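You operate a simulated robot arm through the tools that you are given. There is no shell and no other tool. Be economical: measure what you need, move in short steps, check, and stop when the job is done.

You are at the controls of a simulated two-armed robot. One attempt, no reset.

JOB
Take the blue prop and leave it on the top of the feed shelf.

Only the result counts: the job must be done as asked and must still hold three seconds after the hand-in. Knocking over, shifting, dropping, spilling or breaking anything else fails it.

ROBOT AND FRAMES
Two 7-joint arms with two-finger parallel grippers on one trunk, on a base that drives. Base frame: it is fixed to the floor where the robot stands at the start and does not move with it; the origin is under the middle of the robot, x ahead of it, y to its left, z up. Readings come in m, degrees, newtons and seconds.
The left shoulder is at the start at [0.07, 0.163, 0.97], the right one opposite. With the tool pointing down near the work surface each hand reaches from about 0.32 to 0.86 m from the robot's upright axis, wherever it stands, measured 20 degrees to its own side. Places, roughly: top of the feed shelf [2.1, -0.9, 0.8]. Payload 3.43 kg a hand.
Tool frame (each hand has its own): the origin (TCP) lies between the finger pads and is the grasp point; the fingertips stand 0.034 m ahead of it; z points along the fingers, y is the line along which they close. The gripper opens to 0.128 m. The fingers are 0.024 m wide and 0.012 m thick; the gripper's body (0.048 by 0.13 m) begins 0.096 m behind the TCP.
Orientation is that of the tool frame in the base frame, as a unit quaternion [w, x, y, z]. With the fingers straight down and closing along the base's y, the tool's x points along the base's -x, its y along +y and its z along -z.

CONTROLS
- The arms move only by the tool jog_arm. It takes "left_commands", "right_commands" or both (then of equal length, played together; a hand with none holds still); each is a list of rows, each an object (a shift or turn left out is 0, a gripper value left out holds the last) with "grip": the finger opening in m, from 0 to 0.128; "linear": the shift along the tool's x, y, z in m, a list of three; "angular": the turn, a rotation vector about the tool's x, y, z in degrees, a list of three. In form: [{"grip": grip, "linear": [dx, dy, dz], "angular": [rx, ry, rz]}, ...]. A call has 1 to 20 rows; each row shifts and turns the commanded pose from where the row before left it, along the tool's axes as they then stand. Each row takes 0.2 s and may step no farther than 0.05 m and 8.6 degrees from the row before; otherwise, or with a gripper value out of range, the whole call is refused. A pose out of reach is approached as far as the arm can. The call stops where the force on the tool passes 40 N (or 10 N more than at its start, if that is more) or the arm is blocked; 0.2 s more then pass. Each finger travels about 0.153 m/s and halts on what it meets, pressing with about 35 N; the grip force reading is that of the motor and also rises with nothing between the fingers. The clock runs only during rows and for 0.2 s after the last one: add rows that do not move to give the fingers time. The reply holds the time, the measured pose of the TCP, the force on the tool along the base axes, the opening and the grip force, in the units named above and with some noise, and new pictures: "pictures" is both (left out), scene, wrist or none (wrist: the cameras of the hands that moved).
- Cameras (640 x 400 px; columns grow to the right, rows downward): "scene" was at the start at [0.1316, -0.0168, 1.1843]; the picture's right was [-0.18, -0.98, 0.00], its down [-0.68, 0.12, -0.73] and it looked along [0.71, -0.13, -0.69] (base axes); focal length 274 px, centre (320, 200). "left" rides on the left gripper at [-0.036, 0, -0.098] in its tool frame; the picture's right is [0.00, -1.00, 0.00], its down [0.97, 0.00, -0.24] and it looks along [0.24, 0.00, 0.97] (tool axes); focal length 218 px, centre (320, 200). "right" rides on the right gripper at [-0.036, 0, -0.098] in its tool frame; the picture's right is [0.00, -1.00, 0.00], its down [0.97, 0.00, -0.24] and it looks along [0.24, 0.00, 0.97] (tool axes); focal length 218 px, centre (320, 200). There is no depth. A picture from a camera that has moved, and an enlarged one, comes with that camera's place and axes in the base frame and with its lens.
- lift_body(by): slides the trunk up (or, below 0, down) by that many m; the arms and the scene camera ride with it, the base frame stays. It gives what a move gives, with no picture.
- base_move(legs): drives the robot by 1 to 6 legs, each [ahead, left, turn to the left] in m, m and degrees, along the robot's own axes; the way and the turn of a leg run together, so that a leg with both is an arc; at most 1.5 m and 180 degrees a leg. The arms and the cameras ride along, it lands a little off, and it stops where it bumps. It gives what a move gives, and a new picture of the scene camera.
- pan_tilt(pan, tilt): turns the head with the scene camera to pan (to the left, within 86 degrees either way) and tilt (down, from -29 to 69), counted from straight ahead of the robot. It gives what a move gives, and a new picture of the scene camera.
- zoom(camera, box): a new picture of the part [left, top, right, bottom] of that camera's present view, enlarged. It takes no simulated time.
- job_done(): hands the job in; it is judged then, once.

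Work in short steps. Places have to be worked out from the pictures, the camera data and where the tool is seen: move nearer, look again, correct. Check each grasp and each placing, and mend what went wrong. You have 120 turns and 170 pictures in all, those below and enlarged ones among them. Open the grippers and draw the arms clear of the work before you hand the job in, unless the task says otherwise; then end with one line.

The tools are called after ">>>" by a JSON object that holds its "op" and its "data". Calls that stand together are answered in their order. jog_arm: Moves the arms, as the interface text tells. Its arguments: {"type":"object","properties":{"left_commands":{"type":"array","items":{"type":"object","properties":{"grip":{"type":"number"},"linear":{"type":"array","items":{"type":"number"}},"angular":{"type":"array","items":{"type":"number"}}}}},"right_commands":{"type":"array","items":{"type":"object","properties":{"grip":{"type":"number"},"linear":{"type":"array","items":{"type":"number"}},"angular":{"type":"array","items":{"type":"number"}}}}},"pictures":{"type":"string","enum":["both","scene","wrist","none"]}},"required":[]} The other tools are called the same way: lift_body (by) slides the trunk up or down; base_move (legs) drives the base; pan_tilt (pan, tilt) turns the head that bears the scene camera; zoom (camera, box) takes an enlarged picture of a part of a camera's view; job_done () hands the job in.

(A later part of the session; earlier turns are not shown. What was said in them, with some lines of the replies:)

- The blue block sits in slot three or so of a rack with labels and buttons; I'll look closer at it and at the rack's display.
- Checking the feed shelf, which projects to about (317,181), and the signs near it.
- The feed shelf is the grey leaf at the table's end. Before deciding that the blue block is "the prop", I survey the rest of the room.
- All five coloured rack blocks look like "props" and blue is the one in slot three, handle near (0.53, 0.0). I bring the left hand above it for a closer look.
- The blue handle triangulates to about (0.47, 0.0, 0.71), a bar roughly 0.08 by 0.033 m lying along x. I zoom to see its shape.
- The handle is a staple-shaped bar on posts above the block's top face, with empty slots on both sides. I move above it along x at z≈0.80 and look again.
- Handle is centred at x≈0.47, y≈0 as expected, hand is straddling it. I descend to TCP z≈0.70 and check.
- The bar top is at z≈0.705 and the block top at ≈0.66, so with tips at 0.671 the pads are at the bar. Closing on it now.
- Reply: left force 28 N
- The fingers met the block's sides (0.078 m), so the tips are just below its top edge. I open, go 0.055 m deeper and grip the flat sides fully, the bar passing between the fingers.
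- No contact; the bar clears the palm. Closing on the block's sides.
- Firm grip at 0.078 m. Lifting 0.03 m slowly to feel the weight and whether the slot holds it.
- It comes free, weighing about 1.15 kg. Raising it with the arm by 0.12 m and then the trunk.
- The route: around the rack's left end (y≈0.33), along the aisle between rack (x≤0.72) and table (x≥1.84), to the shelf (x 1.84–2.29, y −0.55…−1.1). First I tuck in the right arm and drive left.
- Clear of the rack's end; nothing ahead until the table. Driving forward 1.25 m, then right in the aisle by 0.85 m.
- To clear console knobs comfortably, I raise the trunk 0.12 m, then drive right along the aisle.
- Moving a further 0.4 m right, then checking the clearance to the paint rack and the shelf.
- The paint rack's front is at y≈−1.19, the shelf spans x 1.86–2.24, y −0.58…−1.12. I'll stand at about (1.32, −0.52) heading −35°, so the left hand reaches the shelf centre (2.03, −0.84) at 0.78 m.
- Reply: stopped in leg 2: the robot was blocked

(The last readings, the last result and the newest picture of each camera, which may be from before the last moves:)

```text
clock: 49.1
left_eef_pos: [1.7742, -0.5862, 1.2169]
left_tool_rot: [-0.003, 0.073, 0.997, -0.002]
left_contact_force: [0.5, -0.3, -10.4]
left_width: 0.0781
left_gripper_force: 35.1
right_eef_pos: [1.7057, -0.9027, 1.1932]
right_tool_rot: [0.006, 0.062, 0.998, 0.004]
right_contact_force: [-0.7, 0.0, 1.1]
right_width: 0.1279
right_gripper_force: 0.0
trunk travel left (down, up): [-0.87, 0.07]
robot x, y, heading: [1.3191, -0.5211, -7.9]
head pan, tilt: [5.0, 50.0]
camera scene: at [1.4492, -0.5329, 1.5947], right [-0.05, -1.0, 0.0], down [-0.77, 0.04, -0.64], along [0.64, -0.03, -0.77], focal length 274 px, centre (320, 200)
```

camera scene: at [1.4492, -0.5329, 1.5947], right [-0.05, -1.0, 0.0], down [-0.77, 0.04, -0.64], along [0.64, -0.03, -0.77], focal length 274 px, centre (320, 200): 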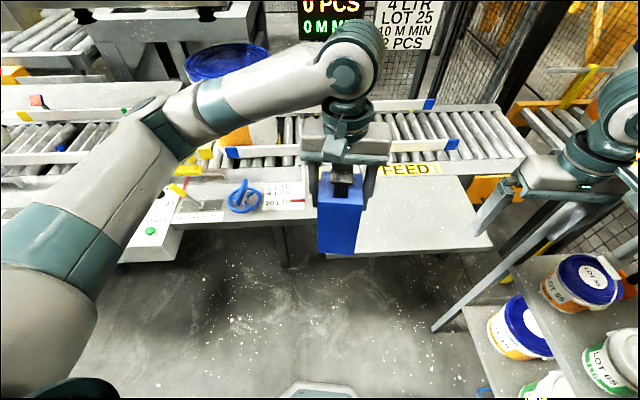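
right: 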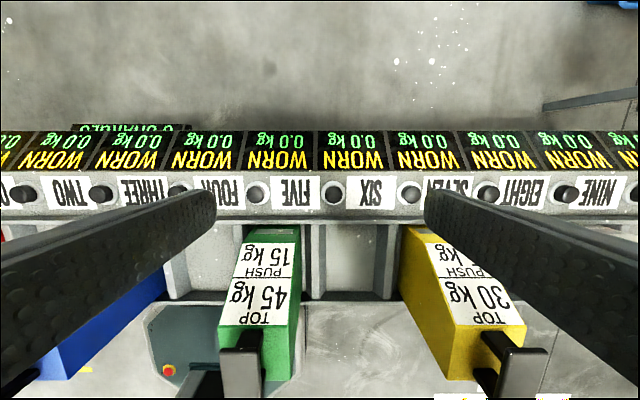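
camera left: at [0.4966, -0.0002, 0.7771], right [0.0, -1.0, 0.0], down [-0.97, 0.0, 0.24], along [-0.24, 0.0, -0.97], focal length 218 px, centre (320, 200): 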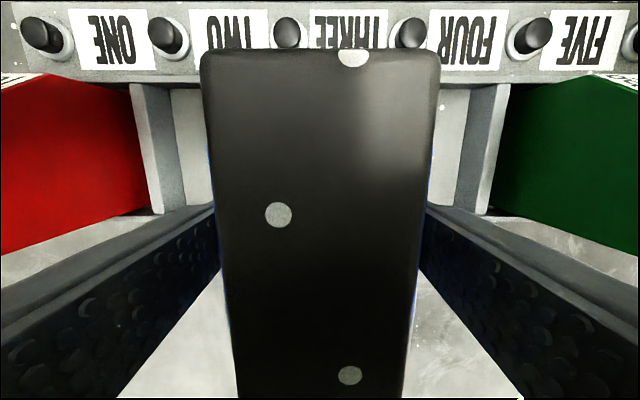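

The turn was blocked at −8°. I look right to see what was touched.

>>> {"op": "pan_tilt", "data": {"pan": -75, "tilt": 40}}

```text
clock: 50.6
left_eef_pos: [1.7746, -0.587, 1.218]
left_tool_rot: [-0.004, 0.072, 0.997, -0.001]
left_contact_force: [-0.1, -0.4, -11.7]
left_width: 0.0778
left_gripper_force: 34.9
right_eef_pos: [1.7061, -0.9025, 1.1928]
right_tool_rot: [0.006, 0.063, 0.998, 0.004]
right_contact_force: [-0.7, 0.7, 0.0]
right_width: 0.1279
right_gripper_force: 0.0
trunk travel left (down, up): [-0.87, 0.07]
robot x, y, heading: [1.3141, -0.5218, -8.1]
head pan, tilt: [-75.0, 40.0]
camera scene: at [1.383, -0.6132, 1.6091], right [-0.99, -0.12, 0.0], down [-0.08, 0.64, -0.77], along [0.09, -0.76, -0.64], focal length 274 px, centre (320, 200)
```

scene: 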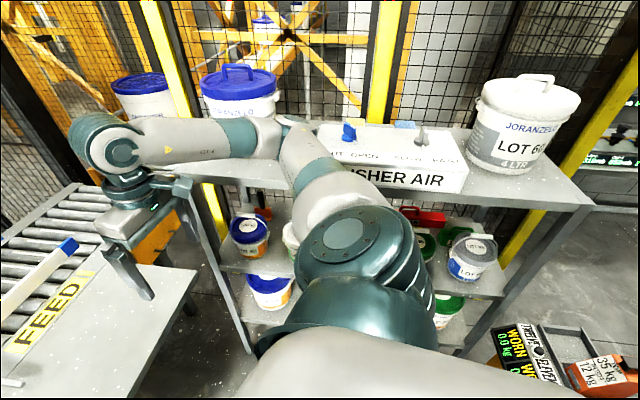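

The right elbow is against the paint rack's top. I back away straight left by 0.17 m, then check nothing there moved before turning.

>>> {"op": "base_move", "data": {"legs": [[0, 0.18, 0]]}}

```text
clock: 52.1
left_eef_pos: [1.7975, -0.4137, 1.2175]
left_tool_rot: [-0.002, 0.072, 0.997, 0.0]
left_contact_force: [0.4, -0.8, -11.6]
left_width: 0.0781
left_gripper_force: 35.0
right_eef_pos: [1.7276, -0.7307, 1.193]
right_tool_rot: [0.006, 0.063, 0.998, 0.005]
right_contact_force: [-0.2, 0.1, 0.0]
right_width: 0.1278
right_gripper_force: 0.0
trunk travel left (down, up): [-0.87, 0.07]
robot x, y, heading: [1.3405, -0.3413, -8.1]
head pan, tilt: [-75.0, 40.0]
camera scene: at [1.4039, -0.4418, 1.609], right [-0.99, -0.12, 0.0], down [-0.08, 0.64, -0.76], along [0.09, -0.76, -0.65], focal length 274 px, centre (320, 200)
```

scene: 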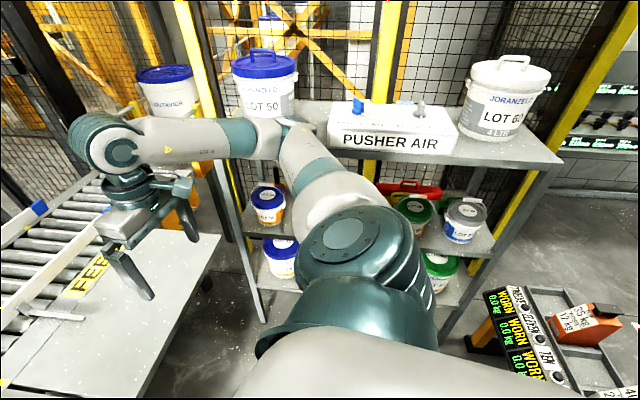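

Pots and box on the rack look undisturbed. Now turning −22° here with ≈0.17 m elbow clearance.

>>> {"op": "base_move", "data": {"legs": [[0, 0, -22]]}}

>>> {"op": "pan_tilt", "data": {"pan": 0, "tilt": 45}}

```text
clock: 53.7
left_eef_pos: [1.7392, -0.5745, 1.2184]
left_tool_rot: [-0.002, 0.262, 0.965, -0.001]
left_contact_force: [0.2, -0.6, -11.8]
left_width: 0.0779
left_gripper_force: 34.5
right_eef_pos: [1.556, -0.8436, 1.1951]
right_tool_rot: [0.007, 0.253, 0.967, 0.003]
right_contact_force: [-0.1, 0.0, 0.6]
right_width: 0.1279
right_gripper_force: 0.1
trunk travel left (down, up): [-0.87, 0.07]
robot x, y, heading: [1.3417, -0.3449, -30.1]
head pan, tilt: [-75.0, 40.0]
camera scene: at [1.3661, -0.453, 1.6093], right [-0.97, 0.26, 0.0], down [0.17, 0.62, -0.77], along [-0.2, -0.74, -0.64], focal length 274 px, centre (320, 200)
```

scene: 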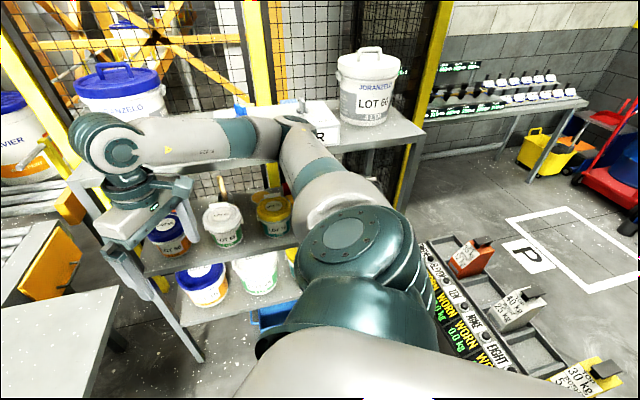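

```text
clock: 55.1
left_eef_pos: [1.7383, -0.5758, 1.2182]
left_tool_rot: [-0.002, 0.262, 0.965, 0.0]
left_contact_force: [0.2, 0.7, -11.5]
left_width: 0.0778
left_gripper_force: 35.4
right_eef_pos: [1.5546, -0.8443, 1.194]
right_tool_rot: [0.008, 0.253, 0.967, 0.002]
right_contact_force: [-0.7, 0.1, 0.1]
right_width: 0.1278
right_gripper_force: 0.1
trunk travel left (down, up): [-0.87, 0.07]
robot x, y, heading: [1.3445, -0.3424, -29.9]
head pan, tilt: [0.0, 45.0]
camera scene: at [1.4576, -0.413, 1.6019], right [-0.5, -0.87, 0.0], down [-0.61, 0.36, -0.71], along [0.61, -0.35, -0.71], focal length 274 px, centre (320, 200)
```

scene: 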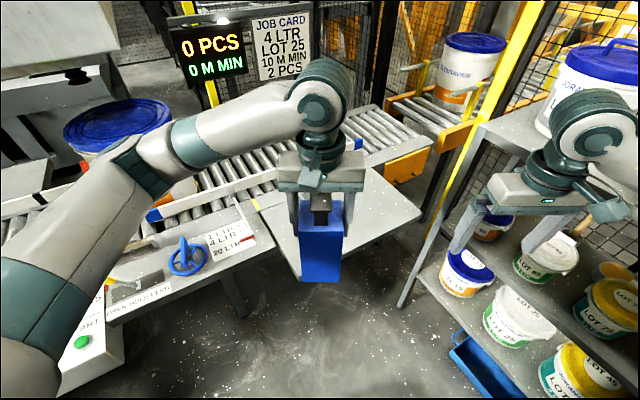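

Shelf surface is clear. I extend the left hand to about (1.99, −0.76), block still well above.

>>> {"op": "jog_arm", "data": {"left_commands": [{"linear": [-0.039, -0.004, 0]}, {"linear": [-0.039, -0.004, 0]}, {"linear": [-0.039, -0.004, 0]}, {"linear": [-0.039, -0.004, 0]}, {"linear": [-0.039, -0.004, 0]}, {"linear": [-0.039, -0.004, 0]}, {"linear": [-0.039, -0.005, 0]}, {"linear": [-0.038, -0.005, 0]}, {}]}}

```text
clock: 57.1
left_eef_pos: [1.9893, -0.7617, 1.217]
left_tool_rot: [-0.002, 0.263, 0.965, -0.001]
left_contact_force: [-0.7, 0.1, -11.5]
left_width: 0.0777
left_gripper_force: 34.5
right_eef_pos: [1.5563, -0.8443, 1.195]
right_tool_rot: [0.006, 0.253, 0.967, 0.003]
right_contact_force: [0.3, 0.3, -0.2]
right_width: 0.128
right_gripper_force: 0.1
trunk travel left (down, up): [-0.87, 0.07]
robot x, y, heading: [1.3428, -0.3452, -30.3]
head pan, tilt: [0.0, 45.0]
camera scene: at [1.4582, -0.4123, 1.6019], right [-0.5, -0.87, 0.0], down [-0.61, 0.35, -0.71], along [0.61, -0.35, -0.71], focal length 274 px, centre (320, 200)
camera left: at [2.0209, -0.7796, 1.3149], right [-0.51, -0.86, 0.0], down [-0.84, 0.49, 0.24], along [-0.21, 0.12, -0.97], focal length 218 px, centre (320, 200)
```

scene: 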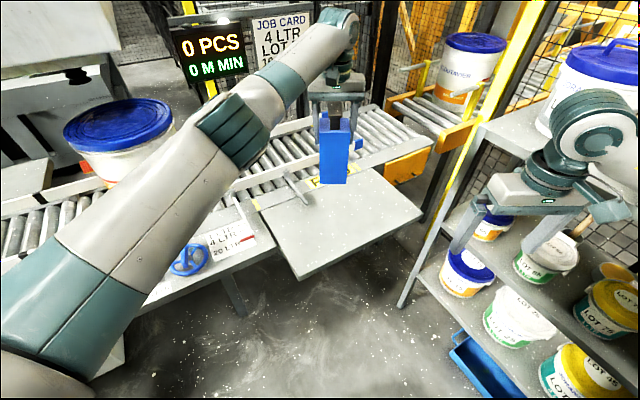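
left: 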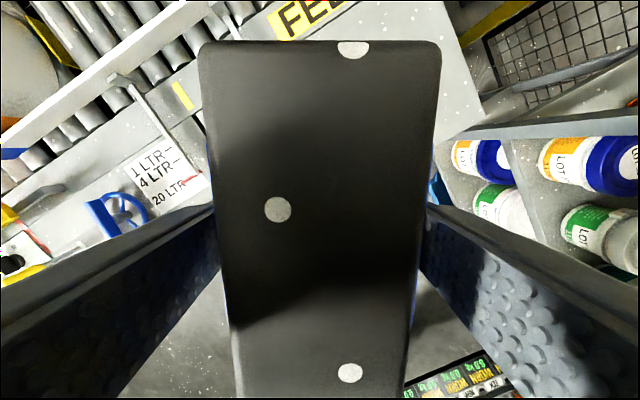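

A rod sticks out over the shelf's back near the block's column; I zoom to locate it before lowering.

>>> {"op": "zoom", "data": {"camera": "scene", "box": [220, 90, 440, 290]}}

```text
2.00 times, centred on (330, 190) of scene
camera zoom: at [1.4582, -0.4123, 1.6019], right [-0.5, -0.87, 0.0], down [-0.61, 0.35, -0.71], along [0.61, -0.35, -0.71], focal length 548 px, centre (300, 220)
```

zoom: 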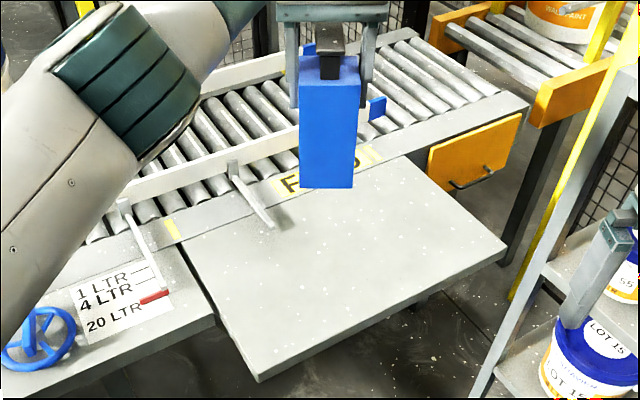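

The rod ends at about (2.13, −0.74), z≈0.83. I shift the base ~0.08 m right so the block comes down at about (1.98, −0.84), clear of it.

>>> {"op": "base_move", "data": {"legs": [[0.03, -0.075, 0]]}}

```text
clock: 58.2
left_eef_pos: [1.9789, -0.8351, 1.2187]
left_tool_rot: [-0.002, 0.261, 0.965, -0.002]
left_contact_force: [0.4, 1.2, -10.5]
left_width: 0.0775
left_gripper_force: 35.0
right_eef_pos: [1.5469, -0.9176, 1.1968]
right_tool_rot: [0.007, 0.251, 0.968, 0.0]
right_contact_force: [-0.2, 0.9, 0.6]
right_width: 0.1279
right_gripper_force: 0.0
trunk travel left (down, up): [-0.87, 0.07]
robot x, y, heading: [1.3314, -0.4206, -30.1]
head pan, tilt: [0.0, 45.0]
camera scene: at [1.4488, -0.4844, 1.6022], right [-0.5, -0.87, 0.0], down [-0.61, 0.35, -0.71], along [0.61, -0.36, -0.71], focal length 274 px, centre (320, 200)
```

scene: 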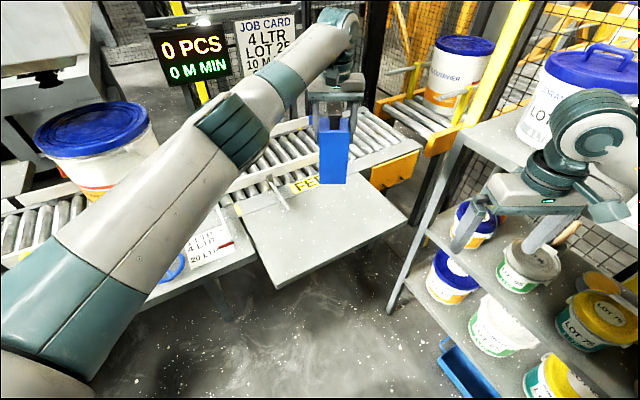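

Position (1.979, −0.835) is good; block bottom ≈1.07. Lowering 0.2 m with the arm.

>>> {"op": "jog_arm", "data": {"left_commands": [{"linear": [0, 0, 0.04]}, {"linear": [0, 0, 0.04]}, {"linear": [0, 0, 0.04]}, {"linear": [0, 0, 0.04]}, {"linear": [0, 0, 0.04]}, {}]}}

>>> {"op": "zoom", "data": {"camera": "scene", "box": [220, 100, 440, 300]}}

```text
clock: 59.6
left_eef_pos: [1.98, -0.8391, 1.0172]
left_tool_rot: [-0.002, 0.262, 0.965, 0.001]
left_contact_force: [0.0, 0.2, -11.6]
left_width: 0.078
left_gripper_force: 35.0
right_eef_pos: [1.5464, -0.9237, 1.1945]
right_tool_rot: [0.007, 0.252, 0.968, 0.003]
right_contact_force: [0.0, -0.3, -0.1]
right_width: 0.1283
right_gripper_force: 0.2
trunk travel left (down, up): [-0.87, 0.07]
robot x, y, heading: [1.332, -0.421, -30.2]
head pan, tilt: [0.0, 45.0]
camera scene: at [1.4473, -0.4918, 1.6019], right [-0.5, -0.87, 0.0], down [-0.61, 0.35, -0.71], along [0.61, -0.35, -0.71], focal length 274 px, centre (320, 200)
camera left: at [2.01, -0.8577, 1.1143], right [-0.5, -0.86, 0.0], down [-0.84, 0.49, 0.24], along [-0.21, 0.12, -0.97], focal length 218 px, centre (320, 200)
```

scene: 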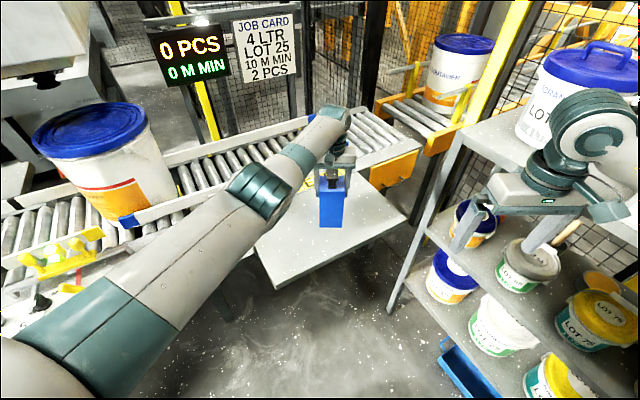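
left: 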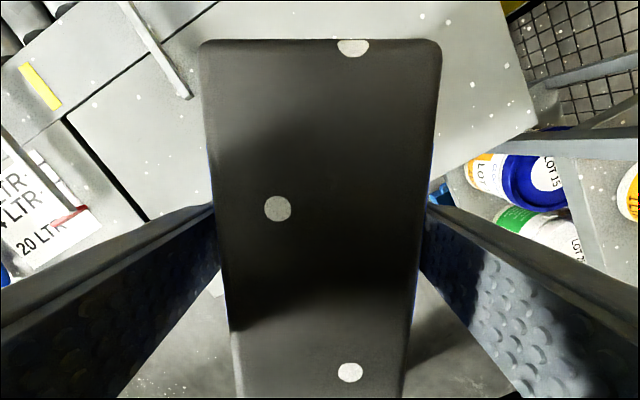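

```text
2.00 times, centred on (330, 200) of scene
camera zoom: at [1.4473, -0.4918, 1.6019], right [-0.5, -0.87, 0.0], down [-0.61, 0.35, -0.71], along [0.61, -0.35, -0.71], focal length 548 px, centre (300, 200)
```

zoom: 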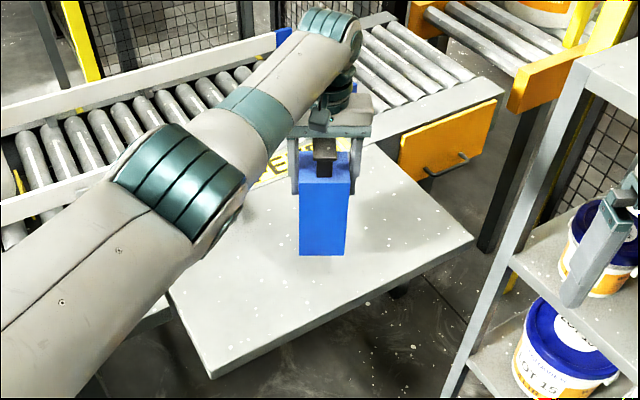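

Still clear. Lowering another 0.035 m, then in 5 mm steps feeling for the unloading.

>>> {"op": "jog_arm", "data": {"left_commands": [{"linear": [0, 0, 0.02]}, {"linear": [0, 0, 0.015]}, {}], "pictures": "none"}}

>>> {"op": "jog_arm", "data": {"left_commands": [{"linear": [0, 0, 0.005]}, {"linear": [0, 0, 0.005]}, {}], "pictures": "scene"}}

```text
clock: 60.4
left_eef_pos: [1.9775, -0.8375, 0.9817]
left_tool_rot: [-0.003, 0.26, 0.966, -0.001]
left_contact_force: [0.0, 0.8, -11.5]
left_width: 0.0779
left_gripper_force: 35.0
right_eef_pos: [1.5471, -0.9223, 1.1953]
right_tool_rot: [0.006, 0.253, 0.968, 0.002]
right_contact_force: [0.6, 0.6, -0.5]
right_width: 0.128
right_gripper_force: 0.0
trunk travel left (down, up): [-0.87, 0.07]
robot x, y, heading: [1.3334, -0.4221, -29.8]
head pan, tilt: [0.0, 45.0]
```

```text
clock: 61.2
left_eef_pos: [1.9766, -0.8367, 0.9733]
left_tool_rot: [-0.003, 0.261, 0.965, -0.001]
left_contact_force: [-0.4, 0.4, -11.6]
left_width: 0.0777
left_gripper_force: 34.8
left hand out of reach, approached as far as the arm can: row 1
right_eef_pos: [1.5459, -0.9235, 1.1932]
right_tool_rot: [0.007, 0.252, 0.968, 0.003]
right_contact_force: [-0.6, 0.3, -0.5]
right_width: 0.1278
right_gripper_force: 0.0
trunk travel left (down, up): [-0.87, 0.07]
robot x, y, heading: [1.3323, -0.4201, -30.3]
head pan, tilt: [0.0, 45.0]
camera scene: at [1.4474, -0.4914, 1.6019], right [-0.5, -0.87, 0.0], down [-0.61, 0.35, -0.71], along [0.61, -0.35, -0.71], focal length 274 px, centre (320, 200)
```

scene: 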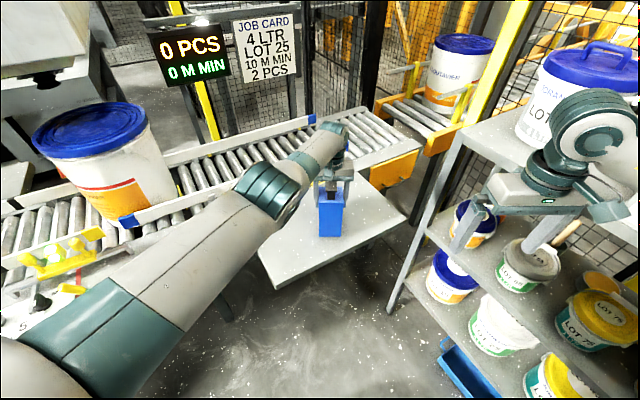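

At the arm's reach limit, so I lower the rest with the trunk in small steps (right arm hangs clear of the rack).

>>> {"op": "lift_body", "data": {"by": -0.01}}

>>> {"op": "lift_body", "data": {"by": -0.006}}

>>> {"op": "zoom", "data": {"camera": "scene", "box": [260, 130, 420, 270]}}

```text
clock: 61.8
left_eef_pos: [1.9772, -0.8356, 0.9627]
left_tool_rot: [-0.003, 0.261, 0.965, 0.0]
left_contact_force: [0.0, 0.5, -11.2]
left_width: 0.0777
left_gripper_force: 34.4
right_eef_pos: [1.5464, -0.9232, 1.1841]
right_tool_rot: [0.006, 0.252, 0.968, 0.003]
right_contact_force: [0.6, 0.5, -0.5]
right_width: 0.1283
right_gripper_force: 0.1
trunk travel left (down, up): [-0.86, 0.08]
robot x, y, heading: [1.3305, -0.4217, -30.2]
head pan, tilt: [0.0, 45.0]
```

```text
clock: 62.3
left_eef_pos: [1.9778, -0.8364, 0.9563]
left_tool_rot: [-0.003, 0.261, 0.965, 0.0]
left_contact_force: [0.7, -1.0, -11.7]
left_width: 0.0778
left_gripper_force: 35.3
right_eef_pos: [1.5463, -0.9226, 1.1781]
right_tool_rot: [0.008, 0.252, 0.968, 0.003]
right_contact_force: [-0.3, -0.8, 0.3]
right_width: 0.1279
right_gripper_force: 0.0
trunk travel left (down, up): [-0.854, 0.086]
robot x, y, heading: [1.3332, -0.4209, -30.2]
head pan, tilt: [0.0, 45.0]
```

```text
2.86 times, centred on (340, 200) of scene
camera zoom: at [1.4481, -0.4917, 1.5858], right [-0.5, -0.87, 0.0], down [-0.61, 0.35, -0.71], along [0.61, -0.35, -0.71], focal length 782 px, centre (263, 200)
```

zoom: 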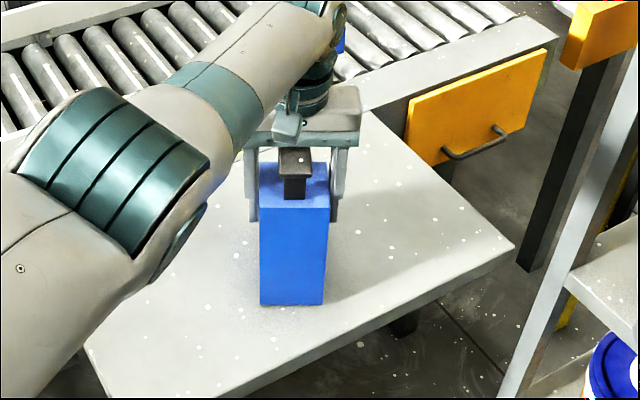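

Not touching yet (still ‑11.5 N). More small steps.

>>> {"op": "lift_body", "data": {"by": -0.006}}

>>> {"op": "lift_body", "data": {"by": -0.005}}

```text
clock: 62.9
left_eef_pos: [1.9771, -0.836, 0.9513]
left_tool_rot: [-0.003, 0.26, 0.965, 0.0]
left_contact_force: [0.2, 0.1, -11.6]
left_width: 0.0776
left_gripper_force: 35.2
right_eef_pos: [1.5453, -0.9232, 1.1714]
right_tool_rot: [0.008, 0.253, 0.967, 0.003]
right_contact_force: [0.5, -0.8, 0.0]
right_width: 0.1279
right_gripper_force: 0.1
trunk travel left (down, up): [-0.848, 0.092]
robot x, y, heading: [1.3332, -0.4217, -30.1]
head pan, tilt: [0.0, 45.0]
```

```text
clock: 63.4
left_eef_pos: [1.9768, -0.8347, 0.9479]
left_tool_rot: [-0.001, 0.262, 0.965, -0.001]
left_contact_force: [-1.2, 0.7, -3.9]
left_width: 0.0778
left_gripper_force: 34.7
right_eef_pos: [1.5452, -0.922, 1.1678]
right_tool_rot: [0.009, 0.253, 0.967, 0.003]
right_contact_force: [-0.4, 0.4, -0.3]
right_width: 0.128
right_gripper_force: 0.1
trunk travel left (down, up): [-0.843, 0.097]
robot x, y, heading: [1.3285, -0.4249, -30.1]
head pan, tilt: [0.0, 45.0]
```

The load is passing to the shelf. One more 2 mm, then open.

>>> {"op": "lift_body", "data": {"by": -0.002}}

>>> {"op": "jog_arm", "data": {"left_commands": [{"grip": 0.085}, {"grip": 0.1}, {"grip": 0.11}, {}]}}

```text
clock: 64.0
left_eef_pos: [1.9763, -0.8353, 0.949]
left_tool_rot: [0.0, 0.261, 0.965, -0.001]
left_contact_force: [1.6, 0.9, 6.5]
left_width: 0.0778
left_gripper_force: 35.3
right_eef_pos: [1.5452, -0.9213, 1.1667]
right_tool_rot: [0.009, 0.253, 0.968, 0.003]
right_contact_force: [0.4, 0.3, 0.3]
right_width: 0.1278
right_gripper_force: 0.0
trunk travel left (down, up): [-0.841, 0.099]
robot x, y, heading: [1.333, -0.4214, -29.6]
head pan, tilt: [0.0, 45.0]
```

```text
clock: 65.0
left_eef_pos: [1.975, -0.8344, 0.9455]
left_tool_rot: [-0.002, 0.26, 0.966, 0.0]
left_contact_force: [0.4, 0.0, -0.1]
left_width: 0.1099
left_gripper_force: 0.0
right_eef_pos: [1.5451, -0.9217, 1.1658]
right_tool_rot: [0.008, 0.252, 0.968, 0.002]
right_contact_force: [0.1, -0.6, -0.3]
right_width: 0.1277
right_gripper_force: 0.0
trunk travel left (down, up): [-0.841, 0.099]
robot x, y, heading: [1.3318, -0.421, -29.7]
head pan, tilt: [0.0, 45.0]
camera scene: at [1.4461, -0.4901, 1.5731], right [-0.5, -0.87, 0.0], down [-0.61, 0.35, -0.71], along [0.61, -0.35, -0.71], focal length 274 px, centre (320, 200)
camera left: at [2.0069, -0.8529, 1.0426], right [-0.5, -0.86, 0.0], down [-0.84, 0.49, 0.24], along [-0.21, 0.12, -0.97], focal length 218 px, centre (320, 200)
```

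scene: 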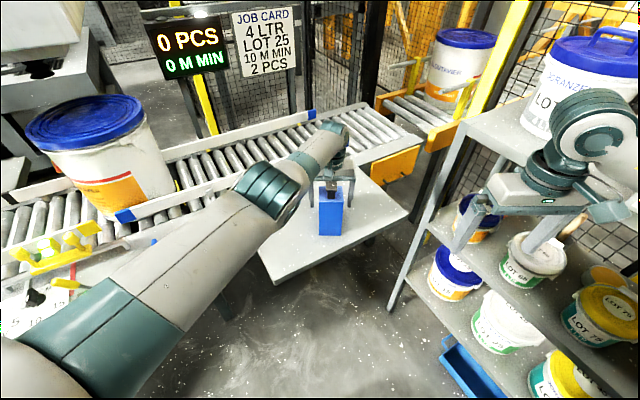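
left: 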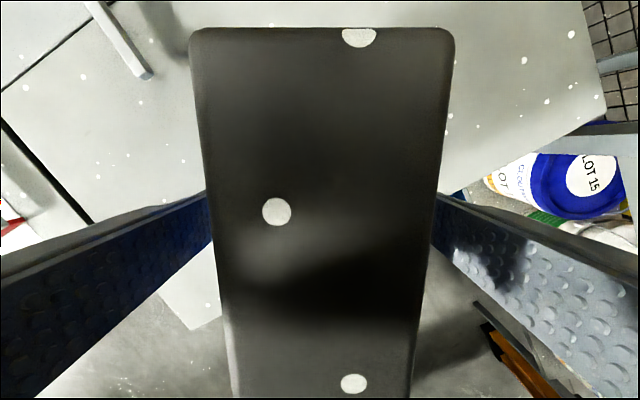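

The block stands free on the shelf. I raise the hand straight up 0.2 m, then draw it back.

>>> {"op": "jog_arm", "data": {"left_commands": [{"linear": [0, 0, -0.015]}, {"linear": [0, 0, -0.035]}, {"linear": [0, 0, -0.04]}, {"linear": [0, 0, -0.04]}, {"linear": [0, 0, -0.04]}, {"linear": [0, 0, -0.04]}, {"linear": [0.03, 0, 0]}, {"linear": [0.045, 0, 0]}, {"linear": [0.045, 0, 0]}, {"linear": [0.045, 0, 0]}, {"linear": [0.045, 0, 0]}, {"linear": [0.045, 0, 0]}, {}]}}

>>> {"op": "zoom", "data": {"camera": "scene", "box": [230, 130, 430, 290]}}

```text
clock: 67.8
left_eef_pos: [1.7558, -0.7064, 1.1566]
left_tool_rot: [-0.003, 0.261, 0.965, 0.0]
left_contact_force: [0.7, 0.2, -0.6]
left_width: 0.1101
left_gripper_force: 0.0
right_eef_pos: [1.5471, -0.9216, 1.1652]
right_tool_rot: [0.007, 0.252, 0.968, 0.001]
right_contact_force: [-0.4, -0.5, 0.1]
right_width: 0.128
right_gripper_force: 0.0
trunk travel left (down, up): [-0.841, 0.099]
robot x, y, heading: [1.3304, -0.4214, -30.1]
head pan, tilt: [0.0, 45.0]
camera scene: at [1.4469, -0.4901, 1.573], right [-0.5, -0.87, 0.0], down [-0.61, 0.35, -0.71], along [0.61, -0.35, -0.71], focal length 274 px, centre (320, 200)
camera left: at [1.7875, -0.7247, 1.2537], right [-0.5, -0.86, 0.0], down [-0.84, 0.49, 0.24], along [-0.21, 0.12, -0.97], focal length 218 px, centre (320, 200)
```

scene: 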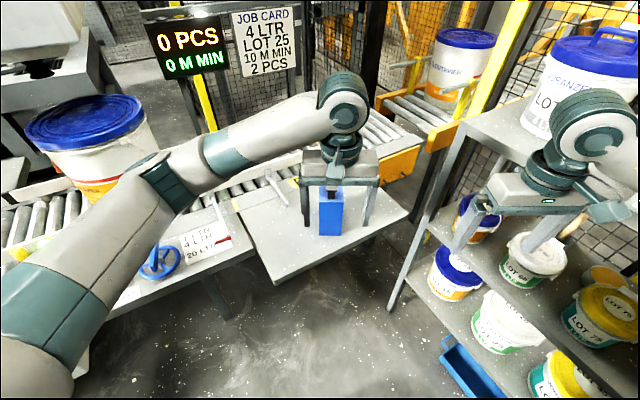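
left: 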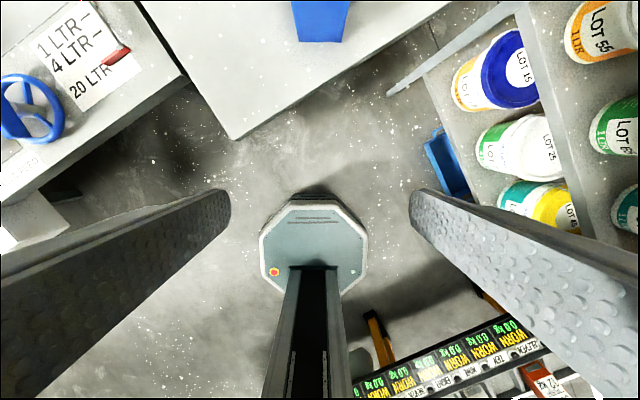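

```text
2.50 times, centred on (330, 210) of scene
camera zoom: at [1.4469, -0.4901, 1.573], right [-0.5, -0.87, 0.0], down [-0.61, 0.35, -0.71], along [0.61, -0.35, -0.71], focal length 685 px, centre (295, 175)
```

zoom: 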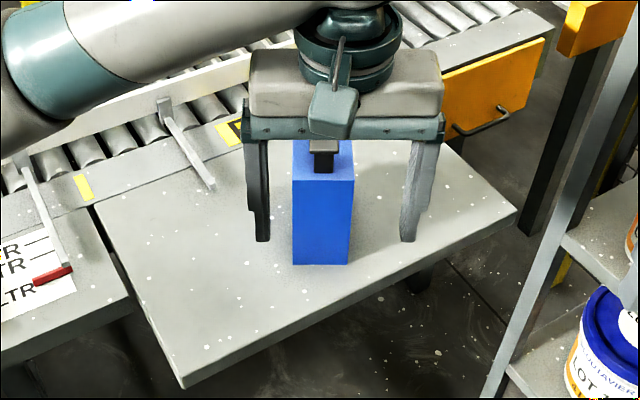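

The blue prop stands upright and fully on the feed shelf, both hands are clear, and the surroundings look undisturbed. Handing in.

>>> {"op": "job_done", "data": {}}

```text
The job is handed in.
```

The blue prop is standing upright on top of the feed shelf, at about (1.98, −0.84), with both grippers open and the arms clear. On the way, the robot bumped the paint rack during a turn. I backed off, and nothing on the rack looked moved in the pictures.
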